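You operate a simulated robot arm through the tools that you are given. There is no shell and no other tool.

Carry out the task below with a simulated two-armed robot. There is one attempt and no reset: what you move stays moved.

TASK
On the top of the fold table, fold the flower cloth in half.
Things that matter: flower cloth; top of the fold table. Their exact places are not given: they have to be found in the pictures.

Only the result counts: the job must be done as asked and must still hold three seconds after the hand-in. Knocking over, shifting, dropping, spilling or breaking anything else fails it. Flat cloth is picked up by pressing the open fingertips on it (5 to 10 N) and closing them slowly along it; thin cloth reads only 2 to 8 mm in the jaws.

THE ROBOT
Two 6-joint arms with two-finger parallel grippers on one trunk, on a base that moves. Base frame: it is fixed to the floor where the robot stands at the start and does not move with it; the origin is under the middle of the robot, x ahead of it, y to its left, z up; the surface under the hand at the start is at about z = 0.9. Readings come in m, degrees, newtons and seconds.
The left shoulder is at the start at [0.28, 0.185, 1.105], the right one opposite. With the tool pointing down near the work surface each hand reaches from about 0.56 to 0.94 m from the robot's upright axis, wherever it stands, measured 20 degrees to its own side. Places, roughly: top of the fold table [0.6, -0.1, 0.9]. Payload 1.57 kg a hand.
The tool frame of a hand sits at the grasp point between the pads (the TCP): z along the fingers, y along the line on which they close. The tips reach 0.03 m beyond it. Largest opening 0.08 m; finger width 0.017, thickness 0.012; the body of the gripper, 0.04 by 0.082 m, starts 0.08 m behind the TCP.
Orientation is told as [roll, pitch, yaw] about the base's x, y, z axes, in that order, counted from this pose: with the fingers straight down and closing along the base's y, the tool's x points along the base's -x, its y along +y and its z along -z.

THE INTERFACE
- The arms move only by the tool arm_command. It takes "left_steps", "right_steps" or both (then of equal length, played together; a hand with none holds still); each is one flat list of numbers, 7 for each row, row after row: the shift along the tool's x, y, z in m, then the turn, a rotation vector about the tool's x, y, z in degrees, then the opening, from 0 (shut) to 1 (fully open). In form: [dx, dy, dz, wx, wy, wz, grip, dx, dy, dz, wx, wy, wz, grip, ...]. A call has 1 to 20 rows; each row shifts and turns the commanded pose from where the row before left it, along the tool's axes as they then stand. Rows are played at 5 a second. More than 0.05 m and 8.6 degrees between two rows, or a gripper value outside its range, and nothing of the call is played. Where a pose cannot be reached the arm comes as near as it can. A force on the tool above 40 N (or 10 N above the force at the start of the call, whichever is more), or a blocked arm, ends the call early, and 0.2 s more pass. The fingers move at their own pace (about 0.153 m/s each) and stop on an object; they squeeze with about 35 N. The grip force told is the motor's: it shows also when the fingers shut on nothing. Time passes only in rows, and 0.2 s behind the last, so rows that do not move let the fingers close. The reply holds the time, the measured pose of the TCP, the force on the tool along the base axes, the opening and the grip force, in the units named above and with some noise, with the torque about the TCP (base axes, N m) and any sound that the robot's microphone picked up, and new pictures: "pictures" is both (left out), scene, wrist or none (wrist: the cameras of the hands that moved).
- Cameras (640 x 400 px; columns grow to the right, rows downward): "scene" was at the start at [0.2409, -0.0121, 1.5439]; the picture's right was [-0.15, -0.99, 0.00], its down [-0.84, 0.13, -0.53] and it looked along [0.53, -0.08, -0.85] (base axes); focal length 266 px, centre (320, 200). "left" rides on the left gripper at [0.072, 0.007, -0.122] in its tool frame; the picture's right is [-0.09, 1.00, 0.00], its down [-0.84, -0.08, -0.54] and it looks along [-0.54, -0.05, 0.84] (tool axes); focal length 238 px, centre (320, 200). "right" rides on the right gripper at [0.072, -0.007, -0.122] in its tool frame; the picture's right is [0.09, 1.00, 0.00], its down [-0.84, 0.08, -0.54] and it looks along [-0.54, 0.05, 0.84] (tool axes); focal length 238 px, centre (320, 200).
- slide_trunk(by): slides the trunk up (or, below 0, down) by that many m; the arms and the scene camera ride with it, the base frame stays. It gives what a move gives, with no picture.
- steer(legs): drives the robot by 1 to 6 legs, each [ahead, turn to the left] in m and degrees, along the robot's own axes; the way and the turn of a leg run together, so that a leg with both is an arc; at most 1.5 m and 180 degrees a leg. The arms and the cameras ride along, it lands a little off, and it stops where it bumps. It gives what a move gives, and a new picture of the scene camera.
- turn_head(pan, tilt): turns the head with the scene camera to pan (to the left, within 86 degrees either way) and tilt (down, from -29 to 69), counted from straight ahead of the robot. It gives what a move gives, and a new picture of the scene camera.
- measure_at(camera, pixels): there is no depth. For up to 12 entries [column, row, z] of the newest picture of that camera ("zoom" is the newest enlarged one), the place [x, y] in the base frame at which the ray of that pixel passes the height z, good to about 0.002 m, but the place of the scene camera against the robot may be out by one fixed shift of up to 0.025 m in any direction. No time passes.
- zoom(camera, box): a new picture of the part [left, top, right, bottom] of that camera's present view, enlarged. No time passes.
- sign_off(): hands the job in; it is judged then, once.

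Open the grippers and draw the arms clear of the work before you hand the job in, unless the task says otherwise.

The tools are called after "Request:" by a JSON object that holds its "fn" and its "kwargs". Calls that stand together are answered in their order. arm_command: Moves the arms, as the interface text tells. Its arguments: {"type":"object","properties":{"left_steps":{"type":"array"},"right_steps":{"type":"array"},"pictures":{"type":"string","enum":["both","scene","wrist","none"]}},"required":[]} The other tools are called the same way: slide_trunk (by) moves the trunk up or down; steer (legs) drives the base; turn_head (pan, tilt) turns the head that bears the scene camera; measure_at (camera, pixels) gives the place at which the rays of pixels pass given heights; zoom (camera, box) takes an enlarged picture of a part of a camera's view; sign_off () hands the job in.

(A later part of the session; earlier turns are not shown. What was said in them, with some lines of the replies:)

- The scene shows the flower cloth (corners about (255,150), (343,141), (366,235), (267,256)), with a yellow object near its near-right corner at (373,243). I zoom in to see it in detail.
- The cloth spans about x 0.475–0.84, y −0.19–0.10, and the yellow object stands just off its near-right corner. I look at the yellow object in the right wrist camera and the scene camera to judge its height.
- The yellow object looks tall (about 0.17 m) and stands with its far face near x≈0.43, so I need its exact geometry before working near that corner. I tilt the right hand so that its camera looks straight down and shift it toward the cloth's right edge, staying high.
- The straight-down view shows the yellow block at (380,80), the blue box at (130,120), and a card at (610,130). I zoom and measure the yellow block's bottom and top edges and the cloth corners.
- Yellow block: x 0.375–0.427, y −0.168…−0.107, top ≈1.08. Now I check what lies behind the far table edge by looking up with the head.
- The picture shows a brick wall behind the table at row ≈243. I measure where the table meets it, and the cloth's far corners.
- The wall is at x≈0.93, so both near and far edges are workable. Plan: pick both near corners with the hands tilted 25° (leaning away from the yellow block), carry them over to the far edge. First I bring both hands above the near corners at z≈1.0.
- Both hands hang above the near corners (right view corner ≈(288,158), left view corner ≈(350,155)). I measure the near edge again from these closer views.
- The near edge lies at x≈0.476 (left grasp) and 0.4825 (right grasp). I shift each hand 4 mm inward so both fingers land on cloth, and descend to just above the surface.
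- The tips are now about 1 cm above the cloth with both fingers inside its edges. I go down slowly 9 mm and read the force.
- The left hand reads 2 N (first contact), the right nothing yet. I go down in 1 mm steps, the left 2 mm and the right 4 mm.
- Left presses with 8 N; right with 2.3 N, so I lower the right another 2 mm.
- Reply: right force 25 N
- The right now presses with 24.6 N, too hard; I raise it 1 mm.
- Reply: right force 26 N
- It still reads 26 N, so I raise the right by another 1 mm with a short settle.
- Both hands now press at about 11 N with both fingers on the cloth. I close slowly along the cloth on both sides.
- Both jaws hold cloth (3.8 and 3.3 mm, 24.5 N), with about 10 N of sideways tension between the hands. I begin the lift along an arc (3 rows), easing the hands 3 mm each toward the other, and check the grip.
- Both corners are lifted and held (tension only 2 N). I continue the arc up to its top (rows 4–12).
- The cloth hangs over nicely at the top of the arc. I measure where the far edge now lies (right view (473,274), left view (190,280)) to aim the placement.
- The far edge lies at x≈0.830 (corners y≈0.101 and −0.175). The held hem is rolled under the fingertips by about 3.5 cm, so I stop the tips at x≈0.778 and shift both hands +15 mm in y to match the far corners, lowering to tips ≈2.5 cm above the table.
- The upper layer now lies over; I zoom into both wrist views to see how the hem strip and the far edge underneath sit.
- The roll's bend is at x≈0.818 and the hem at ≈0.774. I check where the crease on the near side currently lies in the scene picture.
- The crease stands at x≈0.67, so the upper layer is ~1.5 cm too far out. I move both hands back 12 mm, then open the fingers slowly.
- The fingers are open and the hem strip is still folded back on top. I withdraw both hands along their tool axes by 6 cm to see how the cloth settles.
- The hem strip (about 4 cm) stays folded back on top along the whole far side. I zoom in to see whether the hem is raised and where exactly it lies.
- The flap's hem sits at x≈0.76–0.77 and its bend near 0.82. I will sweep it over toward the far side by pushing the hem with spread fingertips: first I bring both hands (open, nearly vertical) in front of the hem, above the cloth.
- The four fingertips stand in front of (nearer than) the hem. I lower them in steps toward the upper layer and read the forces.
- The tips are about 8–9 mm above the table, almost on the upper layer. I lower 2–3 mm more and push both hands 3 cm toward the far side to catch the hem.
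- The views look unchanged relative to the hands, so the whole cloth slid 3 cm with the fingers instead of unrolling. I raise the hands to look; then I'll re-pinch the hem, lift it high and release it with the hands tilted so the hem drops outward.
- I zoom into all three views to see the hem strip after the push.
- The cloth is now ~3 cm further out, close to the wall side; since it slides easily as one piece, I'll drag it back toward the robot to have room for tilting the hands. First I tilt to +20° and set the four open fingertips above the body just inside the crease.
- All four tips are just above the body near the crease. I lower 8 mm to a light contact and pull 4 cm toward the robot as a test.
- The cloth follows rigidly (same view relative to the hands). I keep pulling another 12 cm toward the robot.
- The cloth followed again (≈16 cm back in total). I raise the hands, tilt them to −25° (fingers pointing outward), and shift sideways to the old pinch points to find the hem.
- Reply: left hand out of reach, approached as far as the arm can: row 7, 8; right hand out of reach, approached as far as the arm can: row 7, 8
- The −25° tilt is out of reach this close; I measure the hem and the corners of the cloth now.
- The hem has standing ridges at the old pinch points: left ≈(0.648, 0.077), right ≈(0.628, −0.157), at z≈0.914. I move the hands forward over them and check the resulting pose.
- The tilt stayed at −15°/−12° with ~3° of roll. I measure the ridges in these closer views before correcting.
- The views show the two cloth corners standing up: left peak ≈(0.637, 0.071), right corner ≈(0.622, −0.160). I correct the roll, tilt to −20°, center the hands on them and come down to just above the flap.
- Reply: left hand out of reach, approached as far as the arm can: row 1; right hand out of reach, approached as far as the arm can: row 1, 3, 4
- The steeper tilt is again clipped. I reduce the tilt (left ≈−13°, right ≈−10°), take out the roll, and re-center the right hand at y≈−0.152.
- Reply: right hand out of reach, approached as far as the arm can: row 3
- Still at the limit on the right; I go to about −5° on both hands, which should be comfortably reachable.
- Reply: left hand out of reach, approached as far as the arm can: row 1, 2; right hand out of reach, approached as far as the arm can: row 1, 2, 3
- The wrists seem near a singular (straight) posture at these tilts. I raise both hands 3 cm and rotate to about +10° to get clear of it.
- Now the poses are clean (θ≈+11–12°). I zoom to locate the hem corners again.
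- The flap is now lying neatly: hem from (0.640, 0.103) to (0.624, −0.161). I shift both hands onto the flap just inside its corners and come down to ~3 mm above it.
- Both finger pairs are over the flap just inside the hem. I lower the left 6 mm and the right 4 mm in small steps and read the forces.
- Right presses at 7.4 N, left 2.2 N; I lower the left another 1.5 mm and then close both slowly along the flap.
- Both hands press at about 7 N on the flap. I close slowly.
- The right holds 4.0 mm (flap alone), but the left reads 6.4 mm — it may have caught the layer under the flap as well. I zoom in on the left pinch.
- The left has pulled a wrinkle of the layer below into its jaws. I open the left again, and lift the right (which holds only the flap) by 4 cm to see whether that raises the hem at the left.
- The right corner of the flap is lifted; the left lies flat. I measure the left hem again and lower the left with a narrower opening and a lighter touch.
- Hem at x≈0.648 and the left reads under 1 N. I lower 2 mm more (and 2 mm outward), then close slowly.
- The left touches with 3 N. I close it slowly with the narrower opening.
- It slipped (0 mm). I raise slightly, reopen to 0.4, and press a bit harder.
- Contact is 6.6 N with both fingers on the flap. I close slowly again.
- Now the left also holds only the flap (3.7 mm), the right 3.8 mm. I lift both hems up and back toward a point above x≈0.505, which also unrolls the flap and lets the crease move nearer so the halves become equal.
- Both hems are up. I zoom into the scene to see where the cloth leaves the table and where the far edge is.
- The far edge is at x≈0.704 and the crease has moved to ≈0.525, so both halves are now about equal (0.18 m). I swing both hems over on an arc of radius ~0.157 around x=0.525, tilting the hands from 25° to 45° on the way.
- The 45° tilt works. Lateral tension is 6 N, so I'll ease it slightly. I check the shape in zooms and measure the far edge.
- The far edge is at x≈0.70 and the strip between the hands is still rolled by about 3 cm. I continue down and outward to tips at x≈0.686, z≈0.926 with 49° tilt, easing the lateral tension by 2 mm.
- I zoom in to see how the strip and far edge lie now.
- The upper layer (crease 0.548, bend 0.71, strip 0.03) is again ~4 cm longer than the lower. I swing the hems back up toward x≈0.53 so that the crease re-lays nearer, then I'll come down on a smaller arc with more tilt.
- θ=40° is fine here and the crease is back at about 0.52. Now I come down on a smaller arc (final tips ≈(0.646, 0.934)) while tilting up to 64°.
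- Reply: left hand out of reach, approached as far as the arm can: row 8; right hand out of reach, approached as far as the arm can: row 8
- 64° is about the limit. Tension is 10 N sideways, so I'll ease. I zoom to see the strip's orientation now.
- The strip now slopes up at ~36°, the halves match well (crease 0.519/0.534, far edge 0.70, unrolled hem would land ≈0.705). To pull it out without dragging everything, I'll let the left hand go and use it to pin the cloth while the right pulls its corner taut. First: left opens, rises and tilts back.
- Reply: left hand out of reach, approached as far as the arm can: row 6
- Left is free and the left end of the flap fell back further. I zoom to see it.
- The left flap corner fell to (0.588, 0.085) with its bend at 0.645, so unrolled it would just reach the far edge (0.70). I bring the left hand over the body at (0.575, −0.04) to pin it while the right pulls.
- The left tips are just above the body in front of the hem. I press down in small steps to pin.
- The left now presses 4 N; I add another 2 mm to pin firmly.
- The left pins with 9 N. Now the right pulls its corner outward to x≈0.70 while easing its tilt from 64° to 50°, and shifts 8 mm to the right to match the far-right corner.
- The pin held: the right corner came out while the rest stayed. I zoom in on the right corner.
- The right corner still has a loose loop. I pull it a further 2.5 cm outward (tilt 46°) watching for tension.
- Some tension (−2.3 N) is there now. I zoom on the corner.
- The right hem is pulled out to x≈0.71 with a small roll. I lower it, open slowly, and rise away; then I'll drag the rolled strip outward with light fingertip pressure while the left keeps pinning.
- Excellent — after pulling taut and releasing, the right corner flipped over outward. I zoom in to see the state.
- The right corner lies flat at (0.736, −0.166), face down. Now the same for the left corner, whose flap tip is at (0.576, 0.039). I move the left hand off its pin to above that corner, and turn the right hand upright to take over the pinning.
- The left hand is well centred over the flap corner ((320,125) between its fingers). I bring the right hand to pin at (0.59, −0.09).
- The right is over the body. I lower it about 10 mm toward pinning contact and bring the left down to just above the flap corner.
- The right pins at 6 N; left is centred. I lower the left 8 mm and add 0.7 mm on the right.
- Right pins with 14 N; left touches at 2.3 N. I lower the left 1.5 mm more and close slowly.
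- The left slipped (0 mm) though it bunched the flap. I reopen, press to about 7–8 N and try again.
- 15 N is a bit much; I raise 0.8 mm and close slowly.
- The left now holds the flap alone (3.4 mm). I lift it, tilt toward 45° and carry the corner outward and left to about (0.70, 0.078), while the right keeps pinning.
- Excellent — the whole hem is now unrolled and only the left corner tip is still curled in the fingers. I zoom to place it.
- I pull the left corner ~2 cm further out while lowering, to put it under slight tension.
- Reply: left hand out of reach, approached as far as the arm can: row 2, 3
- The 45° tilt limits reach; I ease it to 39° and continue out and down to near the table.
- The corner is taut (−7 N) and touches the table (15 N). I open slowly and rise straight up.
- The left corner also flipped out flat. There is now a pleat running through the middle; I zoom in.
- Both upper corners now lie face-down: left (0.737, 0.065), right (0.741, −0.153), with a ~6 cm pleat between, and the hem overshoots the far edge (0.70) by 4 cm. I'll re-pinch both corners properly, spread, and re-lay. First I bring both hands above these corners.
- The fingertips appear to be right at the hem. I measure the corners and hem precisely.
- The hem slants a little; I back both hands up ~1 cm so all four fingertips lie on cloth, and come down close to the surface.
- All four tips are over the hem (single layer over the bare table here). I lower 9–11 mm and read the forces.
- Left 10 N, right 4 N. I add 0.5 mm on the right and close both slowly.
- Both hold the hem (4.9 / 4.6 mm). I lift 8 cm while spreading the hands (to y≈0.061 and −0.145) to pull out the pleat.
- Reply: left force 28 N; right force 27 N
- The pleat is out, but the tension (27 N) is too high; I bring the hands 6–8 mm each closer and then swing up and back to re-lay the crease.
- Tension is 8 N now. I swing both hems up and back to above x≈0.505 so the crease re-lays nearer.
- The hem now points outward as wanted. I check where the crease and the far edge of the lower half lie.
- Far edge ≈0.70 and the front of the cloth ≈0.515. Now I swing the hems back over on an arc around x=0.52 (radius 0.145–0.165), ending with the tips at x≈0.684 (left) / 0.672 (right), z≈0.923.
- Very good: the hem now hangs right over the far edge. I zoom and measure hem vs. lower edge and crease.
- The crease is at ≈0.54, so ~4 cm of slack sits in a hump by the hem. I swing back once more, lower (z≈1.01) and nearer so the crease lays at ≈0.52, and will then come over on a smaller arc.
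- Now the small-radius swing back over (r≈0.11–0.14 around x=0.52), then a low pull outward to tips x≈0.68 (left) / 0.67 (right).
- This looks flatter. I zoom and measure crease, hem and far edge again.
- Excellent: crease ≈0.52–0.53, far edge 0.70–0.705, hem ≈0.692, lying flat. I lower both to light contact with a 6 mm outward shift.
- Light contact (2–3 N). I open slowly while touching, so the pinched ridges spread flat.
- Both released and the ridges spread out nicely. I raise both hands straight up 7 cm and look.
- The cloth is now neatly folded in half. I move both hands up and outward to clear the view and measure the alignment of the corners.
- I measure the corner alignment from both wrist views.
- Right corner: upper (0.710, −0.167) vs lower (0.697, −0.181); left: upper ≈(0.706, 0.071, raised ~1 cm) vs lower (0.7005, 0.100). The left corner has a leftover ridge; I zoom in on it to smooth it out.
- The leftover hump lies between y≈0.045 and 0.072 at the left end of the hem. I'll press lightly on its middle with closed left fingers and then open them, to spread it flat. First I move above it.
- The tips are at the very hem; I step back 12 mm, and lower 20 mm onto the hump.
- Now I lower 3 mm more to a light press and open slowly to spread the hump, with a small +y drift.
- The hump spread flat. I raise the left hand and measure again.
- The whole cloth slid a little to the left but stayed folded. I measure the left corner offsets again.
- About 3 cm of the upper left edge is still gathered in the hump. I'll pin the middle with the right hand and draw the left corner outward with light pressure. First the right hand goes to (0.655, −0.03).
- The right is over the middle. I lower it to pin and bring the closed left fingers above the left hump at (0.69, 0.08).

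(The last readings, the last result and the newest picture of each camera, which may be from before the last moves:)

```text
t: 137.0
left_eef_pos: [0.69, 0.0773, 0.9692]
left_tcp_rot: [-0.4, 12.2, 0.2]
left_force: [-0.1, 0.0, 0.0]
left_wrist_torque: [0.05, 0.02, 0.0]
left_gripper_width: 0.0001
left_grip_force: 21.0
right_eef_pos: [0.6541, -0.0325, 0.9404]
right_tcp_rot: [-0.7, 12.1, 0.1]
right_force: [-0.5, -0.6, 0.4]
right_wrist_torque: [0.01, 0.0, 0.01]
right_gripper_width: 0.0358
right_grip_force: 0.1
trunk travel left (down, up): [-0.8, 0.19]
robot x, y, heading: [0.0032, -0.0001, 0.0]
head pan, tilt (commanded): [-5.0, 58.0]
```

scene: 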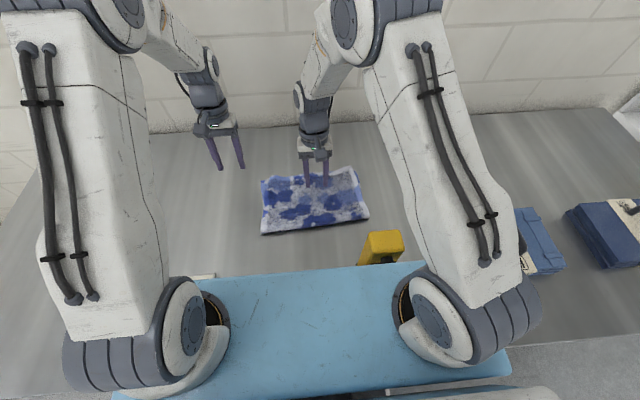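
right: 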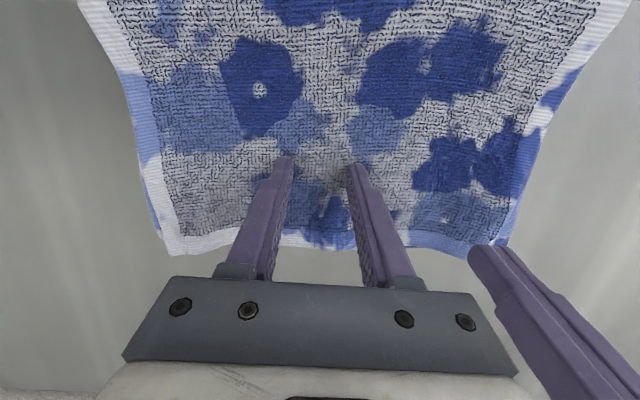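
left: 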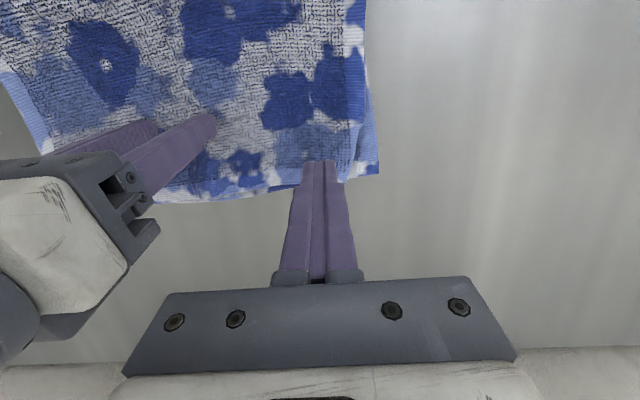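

The right has no contact yet; I lower it 4 mm more.

Request:
{"fn": "arm_command", "kwargs": {"right_steps": [-0.00042, 0, 0.00196, 0, 0, 0, 0.45, -0.00042, 0, 0.00196, 0, 0, 0, 0.45, 0, 0, 0, 0, 0, 0, 0.45], "pictures": "none"}}

```text
t: 137.8
left_eef_pos: [0.6899, 0.0784, 0.9706]
left_tcp_rot: [-0.5, 12.0, 0.2]
left_force: [0.3, 0.4, 0.5]
left_wrist_torque: [0.03, -0.02, 0.0]
left_gripper_width: 0.0
left_grip_force: 20.8
right_eef_pos: [0.6545, -0.0326, 0.9353]
right_tcp_rot: [-0.6, 12.1, 0.1]
right_force: [-1.8, -2.3, 22.7]
right_wrist_torque: [0.05, -0.04, 0.02]
right_gripper_width: 0.0359
right_grip_force: 0.0
trunk travel left (down, up): [-0.8, 0.19]
robot x, y, heading: [-0.0029, 0.0014, 0.2]
head pan, tilt (commanded): [-5.0, 58.0]
```

Right pins with 23 N. Now the left comes down onto the hump in steps.

Request:
{"fn": "arm_command", "kwargs": {"left_steps": [-0.00187, 0, 0.0088, 0, 0, 0, 0, -0.00187, 0, 0.0088, 0, 0, 0, 0, -0.00166, 0, 0.00782, 0, 0, 0, 0, -0.00042, 0, 0.00196, 0, 0, 0, 0, 0, 0, 0, 0, 0, 0, 0], "pictures": "wrist"}}

```text
t: 139.0
left_eef_pos: [0.6899, 0.0775, 0.9411]
left_tcp_rot: [-0.6, 12.0, 0.2]
left_force: [0.3, 0.0, 0.7]
left_wrist_torque: [0.03, 0.01, -0.02]
left_gripper_width: 0.0
left_grip_force: 21.4
right_eef_pos: [0.653, -0.0325, 0.9351]
right_tcp_rot: [-0.7, 11.9, 0.1]
right_force: [2.8, -3.3, 33.2]
right_wrist_torque: [0.07, -0.09, 0.0]
right_gripper_width: 0.0359
right_grip_force: 0.1
trunk travel left (down, up): [-0.8, 0.19]
robot x, y, heading: [-0.0007, -0.0023, 0.1]
head pan, tilt (commanded): [-5.0, 58.0]
```

left: 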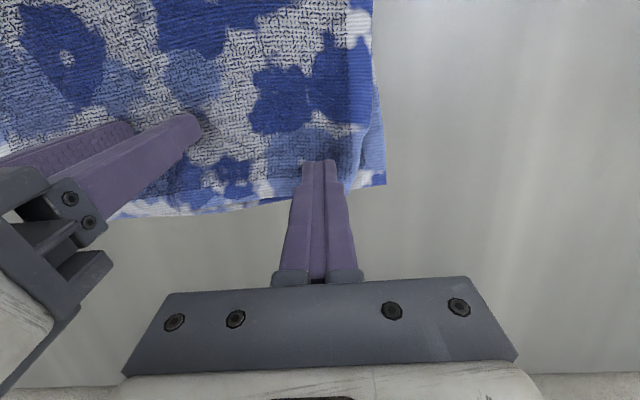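

The right pin crept to 33 N, so I ease it 1 mm; the left lowers 1.5 mm and then draws 3 cm to the left.

Request:
{"fn": "arm_command", "kwargs": {"left_steps": [0, 0, 0, 0, 0, 0, 0, -0.00031, 0, 0.00147, 0, 0, 0, 0, 0, 0, 0, 0, 0, 0, 0, 0, 0.005, 0, 0, 0, 0, 0, 0, 0.005, 0, 0, 0, 0, 0, 0, 0.005, 0, 0, 0, 0, 0, 0, 0.005, 0, 0, 0, 0, 0, 0, 0.005, 0, 0, 0, 0, 0, 0, 0.005, 0, 0, 0, 0, 0, 0, 0, 0, 0, 0, 0, 0], "right_steps": [0.00021, 0, -0.00098, 0, 0, 0, 0.45, 0, 0, 0, 0, 0, 0, 0.45, 0, 0, 0, 0, 0, 0, 0.45, 0, 0, 0, 0, 0, 0, 0.45, 0, 0, 0, 0, 0, 0, 0.45, 0, 0, 0, 0, 0, 0, 0.45, 0, 0, 0, 0, 0, 0, 0.45, 0, 0, 0, 0, 0, 0, 0.45, 0, 0, 0, 0, 0, 0, 0.45, 0, 0, 0, 0, 0, 0, 0.45], "pictures": "wrist"}}

Request:
{"fn": "zoom", "kwargs": {"camera": "left", "box": [220, 80, 420, 220]}}

```text
t: 141.2
left_eef_pos: [0.6885, 0.1086, 0.9412]
left_tcp_rot: [-0.5, 12.0, 0.3]
left_force: [-0.3, -1.0, 0.5]
left_wrist_torque: [0.0, 0.0, 0.05]
left_gripper_width: 0.0002
left_grip_force: 20.8
right_eef_pos: [0.6554, -0.0321, 0.9356]
right_tcp_rot: [-0.6, 12.0, 0.2]
right_force: [5.6, 2.8, 25.9]
right_wrist_torque: [0.27, -0.22, -0.05]
right_gripper_width: 0.0362
right_grip_force: 0.1
trunk travel left (down, up): [-0.8, 0.19]
robot x, y, heading: [0.0014, 0.0002, -0.1]
head pan, tilt (commanded): [-5.0, 58.0]
```

right: 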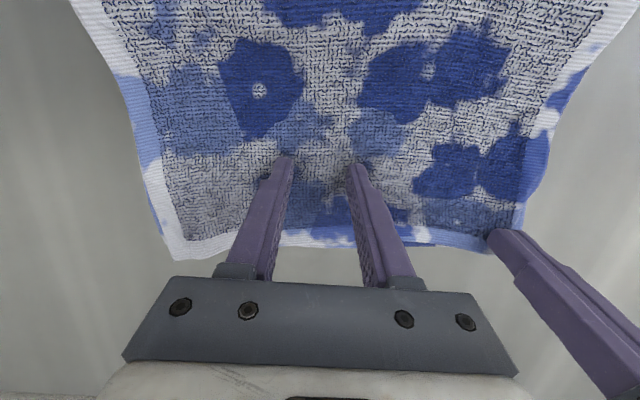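
left: 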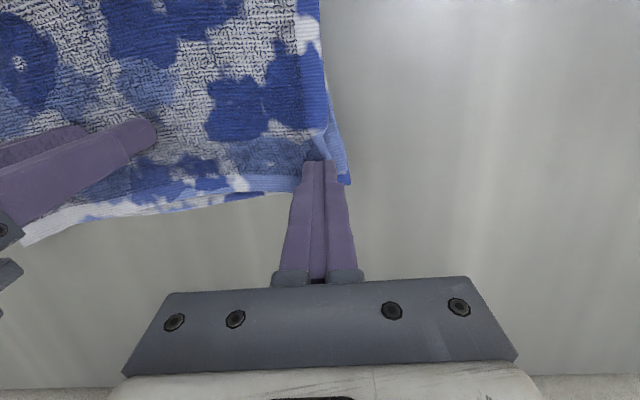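

```text
2.86 times, centred on (320, 150) of left
```

zoom: 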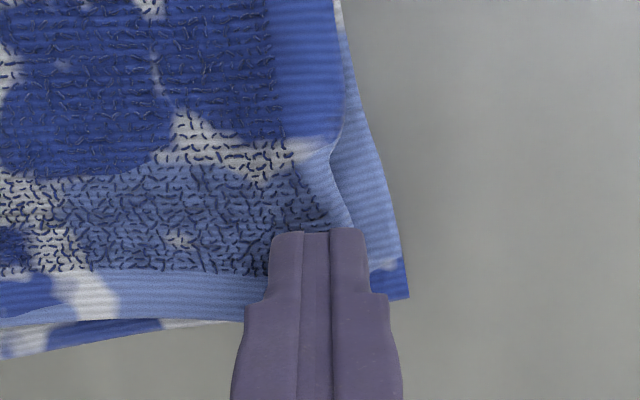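

The upper left corner followed outward. I lift the left hand to check.

Request:
{"fn": "arm_command", "kwargs": {"left_steps": [0.0021, 0, -0.0098, 0, 0, 0, 0, 0.0042, 0, -0.0196, 0, 0, 0, 0, 0.0042, 0.02, -0.0196, 0, 0, 0, 0, 0, 0.04, 0, 0, 0, 0, 0, 0, 0, 0, 0, 0, 0, 0], "pictures": "wrist"}}

Request:
{"fn": "zoom", "kwargs": {"camera": "left", "box": [120, 60, 320, 220]}}

```text
t: 142.4
left_eef_pos: [0.6904, 0.1694, 0.9918]
left_tcp_rot: [-0.5, 11.9, 0.2]
left_force: [0.3, 0.1, -0.2]
left_wrist_torque: [-0.02, -0.01, 0.03]
left_gripper_width: 0.0
left_grip_force: 21.3
right_eef_pos: [0.6545, -0.0329, 0.9352]
right_tcp_rot: [-0.6, 12.0, 0.1]
right_force: [5.9, 4.2, 25.9]
right_wrist_torque: [0.27, -0.18, -0.02]
right_gripper_width: 0.0362
right_grip_force: 0.0
trunk travel left (down, up): [-0.8, 0.19]
robot x, y, heading: [0.0047, -0.001, 0.1]
head pan, tilt (commanded): [-5.0, 58.0]
```

left: 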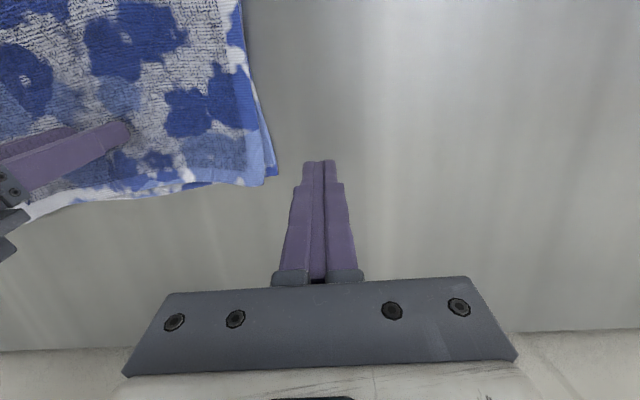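

```text
2.50 times, centred on (220, 140) of left
```

zoom: 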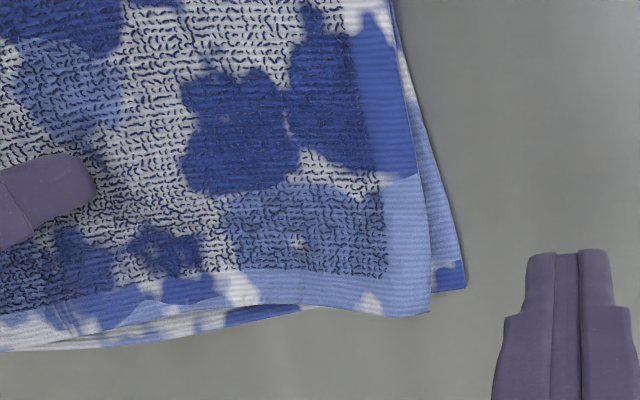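

Much better: the left corner is flat now, with the upper corner ~1.5 cm from the lower one. I measure it, and release the right hand's pin.

Request:
{"fn": "measure_at", "kwargs": {"camera": "left", "pixels": [[264, 185, 0.906], [279, 175, 0.902]]}}

Request:
{"fn": "arm_command", "kwargs": {"left_steps": [0.0042, 0.03, -0.0196, 0, 0, 0, 0, 0, 0.03, 0, 0, 0, 0, 0, 0, 0, 0, 0, 0, 0, 0, 0, 0, 0, 0, 0, 0, 0, 0, 0, 0, 0, 0, 0, 0, 0, 0, 0, 0, 0, 0, 0], "right_steps": [0.0021, 0, -0.0098, 0, 0, 0, 0.45, 0.0042, 0, -0.0196, 0, 0, 0, 0.45, 0.0042, -0.02, -0.0196, 0, 0, 0, 0.45, 0.0042, -0.04, -0.0196, 0, 0, 0, 0.45, 0, -0.04, 0, 0, 0, 0, 0.45, 0, -0.04, 0, 0, 0, 0, 0.45], "pictures": "both"}}

Request:
{"fn": "zoom", "kwargs": {"camera": "scene", "box": [245, 160, 385, 245]}}

Request:
{"fn": "zoom", "kwargs": {"camera": "right", "box": [260, 0, 640, 240]}}

```text
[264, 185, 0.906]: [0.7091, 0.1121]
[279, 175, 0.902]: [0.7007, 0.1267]
```

```text
t: 143.8
left_eef_pos: [0.6891, 0.228, 1.0101]
left_tcp_rot: [-0.5, 12.1, 0.1]
left_force: [-0.1, -0.2, 0.1]
left_wrist_torque: [0.0, -0.01, 0.0]
left_gripper_width: 0.0002
left_grip_force: 21.5
right_eef_pos: [0.6547, -0.1708, 1.005]
right_tcp_rot: [-0.7, 12.1, 0.2]
right_force: [0.2, 0.7, 0.5]
right_wrist_torque: [-0.01, 0.04, 0.0]
right_gripper_width: 0.0362
right_grip_force: 0.2
trunk travel left (down, up): [-0.8, 0.19]
robot x, y, heading: [-0.0038, -0.0012, -0.2]
head pan, tilt (commanded): [-5.0, 58.0]
```

scene: 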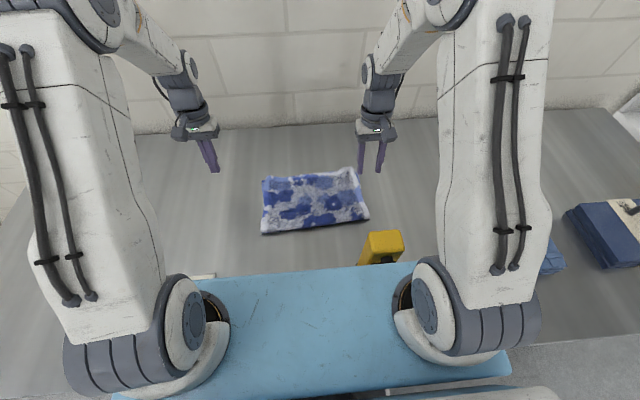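
right: 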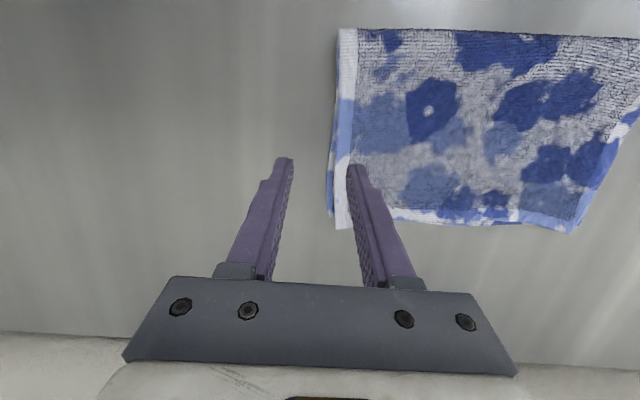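
left: 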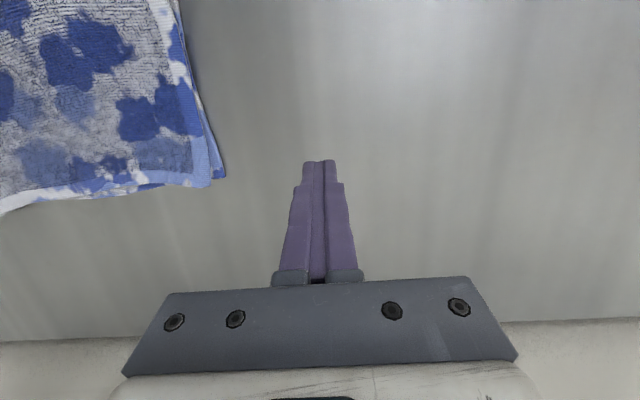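

```text
4.57 times, centred on (315, 202) of scene
```

zoom: 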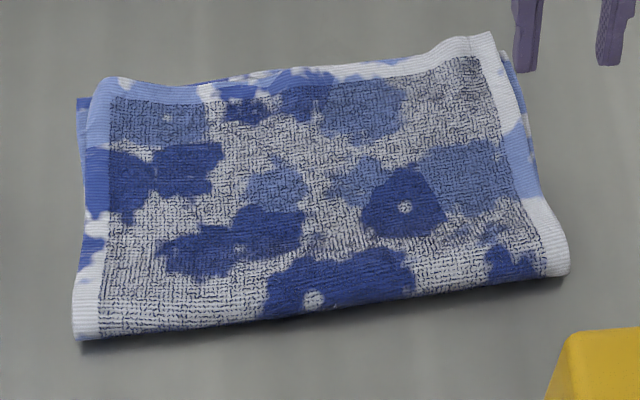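

```text
1.67 times, centred on (450, 120) of right
```

zoom: 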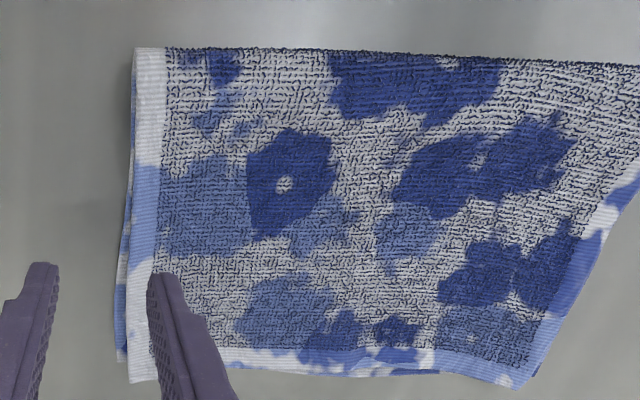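

Right corner offset looks like ~1.5 cm as well, and everything lies flat. I measure the right corner, then open both grippers and draw the arms up and aside.

Request:
{"fn": "measure_at", "kwargs": {"camera": "right", "pixels": [[337, 229, 0.906], [329, 216, 0.902], [339, 28, 0.908]]}}

Request:
{"fn": "arm_command", "kwargs": {"left_steps": [0.0062, 0.01, -0.0293, 0, 0, 0, 0.5, 0.0062, 0.01, -0.0293, 0, 0, 0, 1, 0.0062, 0.01, -0.0293, 0, 0, 0, 1, 0.0062, 0.02, -0.0293, 0, 0, 0, 1, 0, 0.02, 0, 0, 0, 0, 1, 0, 0, 0, 0, 0, 0, 1, 0, 0, 0, 0, 0, 0, 1], "right_steps": [0.0062, 0, -0.0293, 0, 0, 0, 0.5, 0.0062, -0.02, -0.0293, 0, 0, 0, 1, 0.0062, -0.04, -0.0293, 0, 0, 0, 1, 0.0062, -0.04, -0.0293, 0, 0, 0, 1, 0, -0.03, 0, 0, 0, 0, 1, 0, 0, 0, 0, 0, 0, 1, 0, 0, 0, 0, 0, 0, 1], "pictures": "both"}}

Request:
{"fn": "zoom", "kwargs": {"camera": "scene", "box": [235, 150, 425, 275]}}

```text
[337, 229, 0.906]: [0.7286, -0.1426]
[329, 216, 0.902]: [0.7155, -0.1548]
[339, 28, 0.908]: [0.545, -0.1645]
```

```text
t: 145.4
left_eef_pos: [0.689, 0.2992, 1.1275]
left_tcp_rot: [-0.5, 12.1, 0.1]
left_force: [-0.9, -0.4, -0.2]
left_wrist_torque: [0.01, -0.04, 0.02]
left_gripper_width: 0.0798
left_grip_force: 0.1
right_eef_pos: [0.6535, -0.2996, 1.1308]
right_tcp_rot: [-0.7, 12.2, 0.0]
right_force: [0.4, -0.2, -0.4]
right_wrist_torque: [0.01, 0.01, 0.03]
right_gripper_width: 0.08
right_grip_force: 0.0
trunk travel left (down, up): [-0.8, 0.19]
robot x, y, heading: [-0.0016, -0.0034, -0.1]
head pan, tilt (commanded): [-5.0, 58.0]
```

scene: 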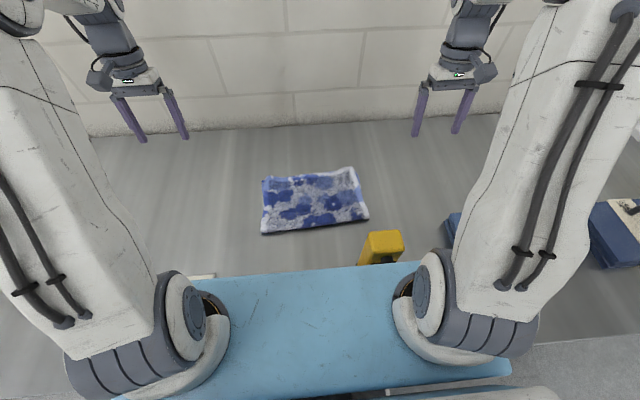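
right: 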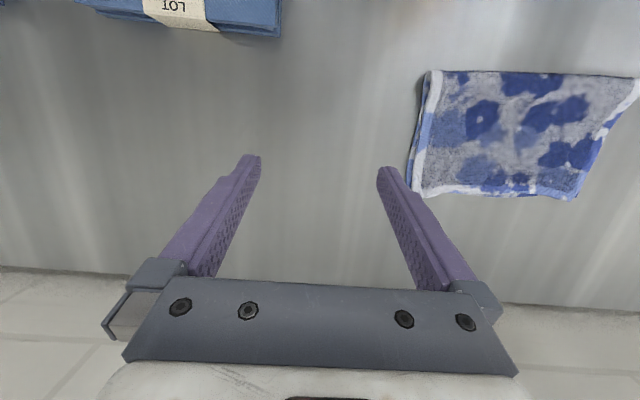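
left: 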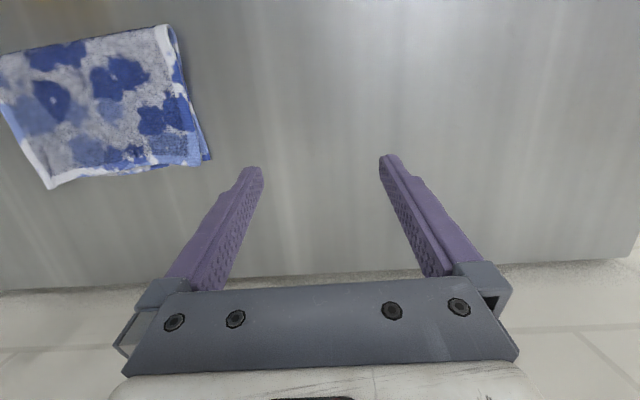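

```text
3.20 times, centred on (330, 212) of scene
```

zoom: 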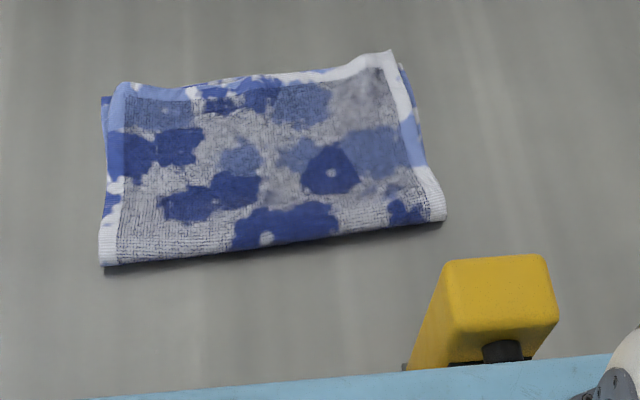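

The cloth lies folded in half: the upper corners are within about 1.8 cm of the lower corners on both sides. The grippers are open, the arms are clear, and the yellow block and the other objects look untouched, so I hand the job in.

Request:
{"fn": "sign_off", "kwargs": {}}

```text
The job is handed in.
```

The flower cloth is folded in half on the top of the fold table, and I handed the job in. No verdict came back with the hand-in, so I only have my own measurements to go on.

- **Fold:** the near edge is laid over the far edge. On both the left and the right side, the upper corner lies within about 1.8 cm of the lower corner it should match.
- **Flatness:** the cloth lies flat apart from a slight wave along the upper edge, and I did not press the crease down.
- **Position:** the whole cloth ended up closer to the robot than the half it was folded onto. I had to drag it back to get room between the hands and the wall.
- **Other objects:** the yellow block, the blue boxes and the gauge card showed no movement in the last pictures.
- **Arms:** both grippers are open, raised and clear of the work.
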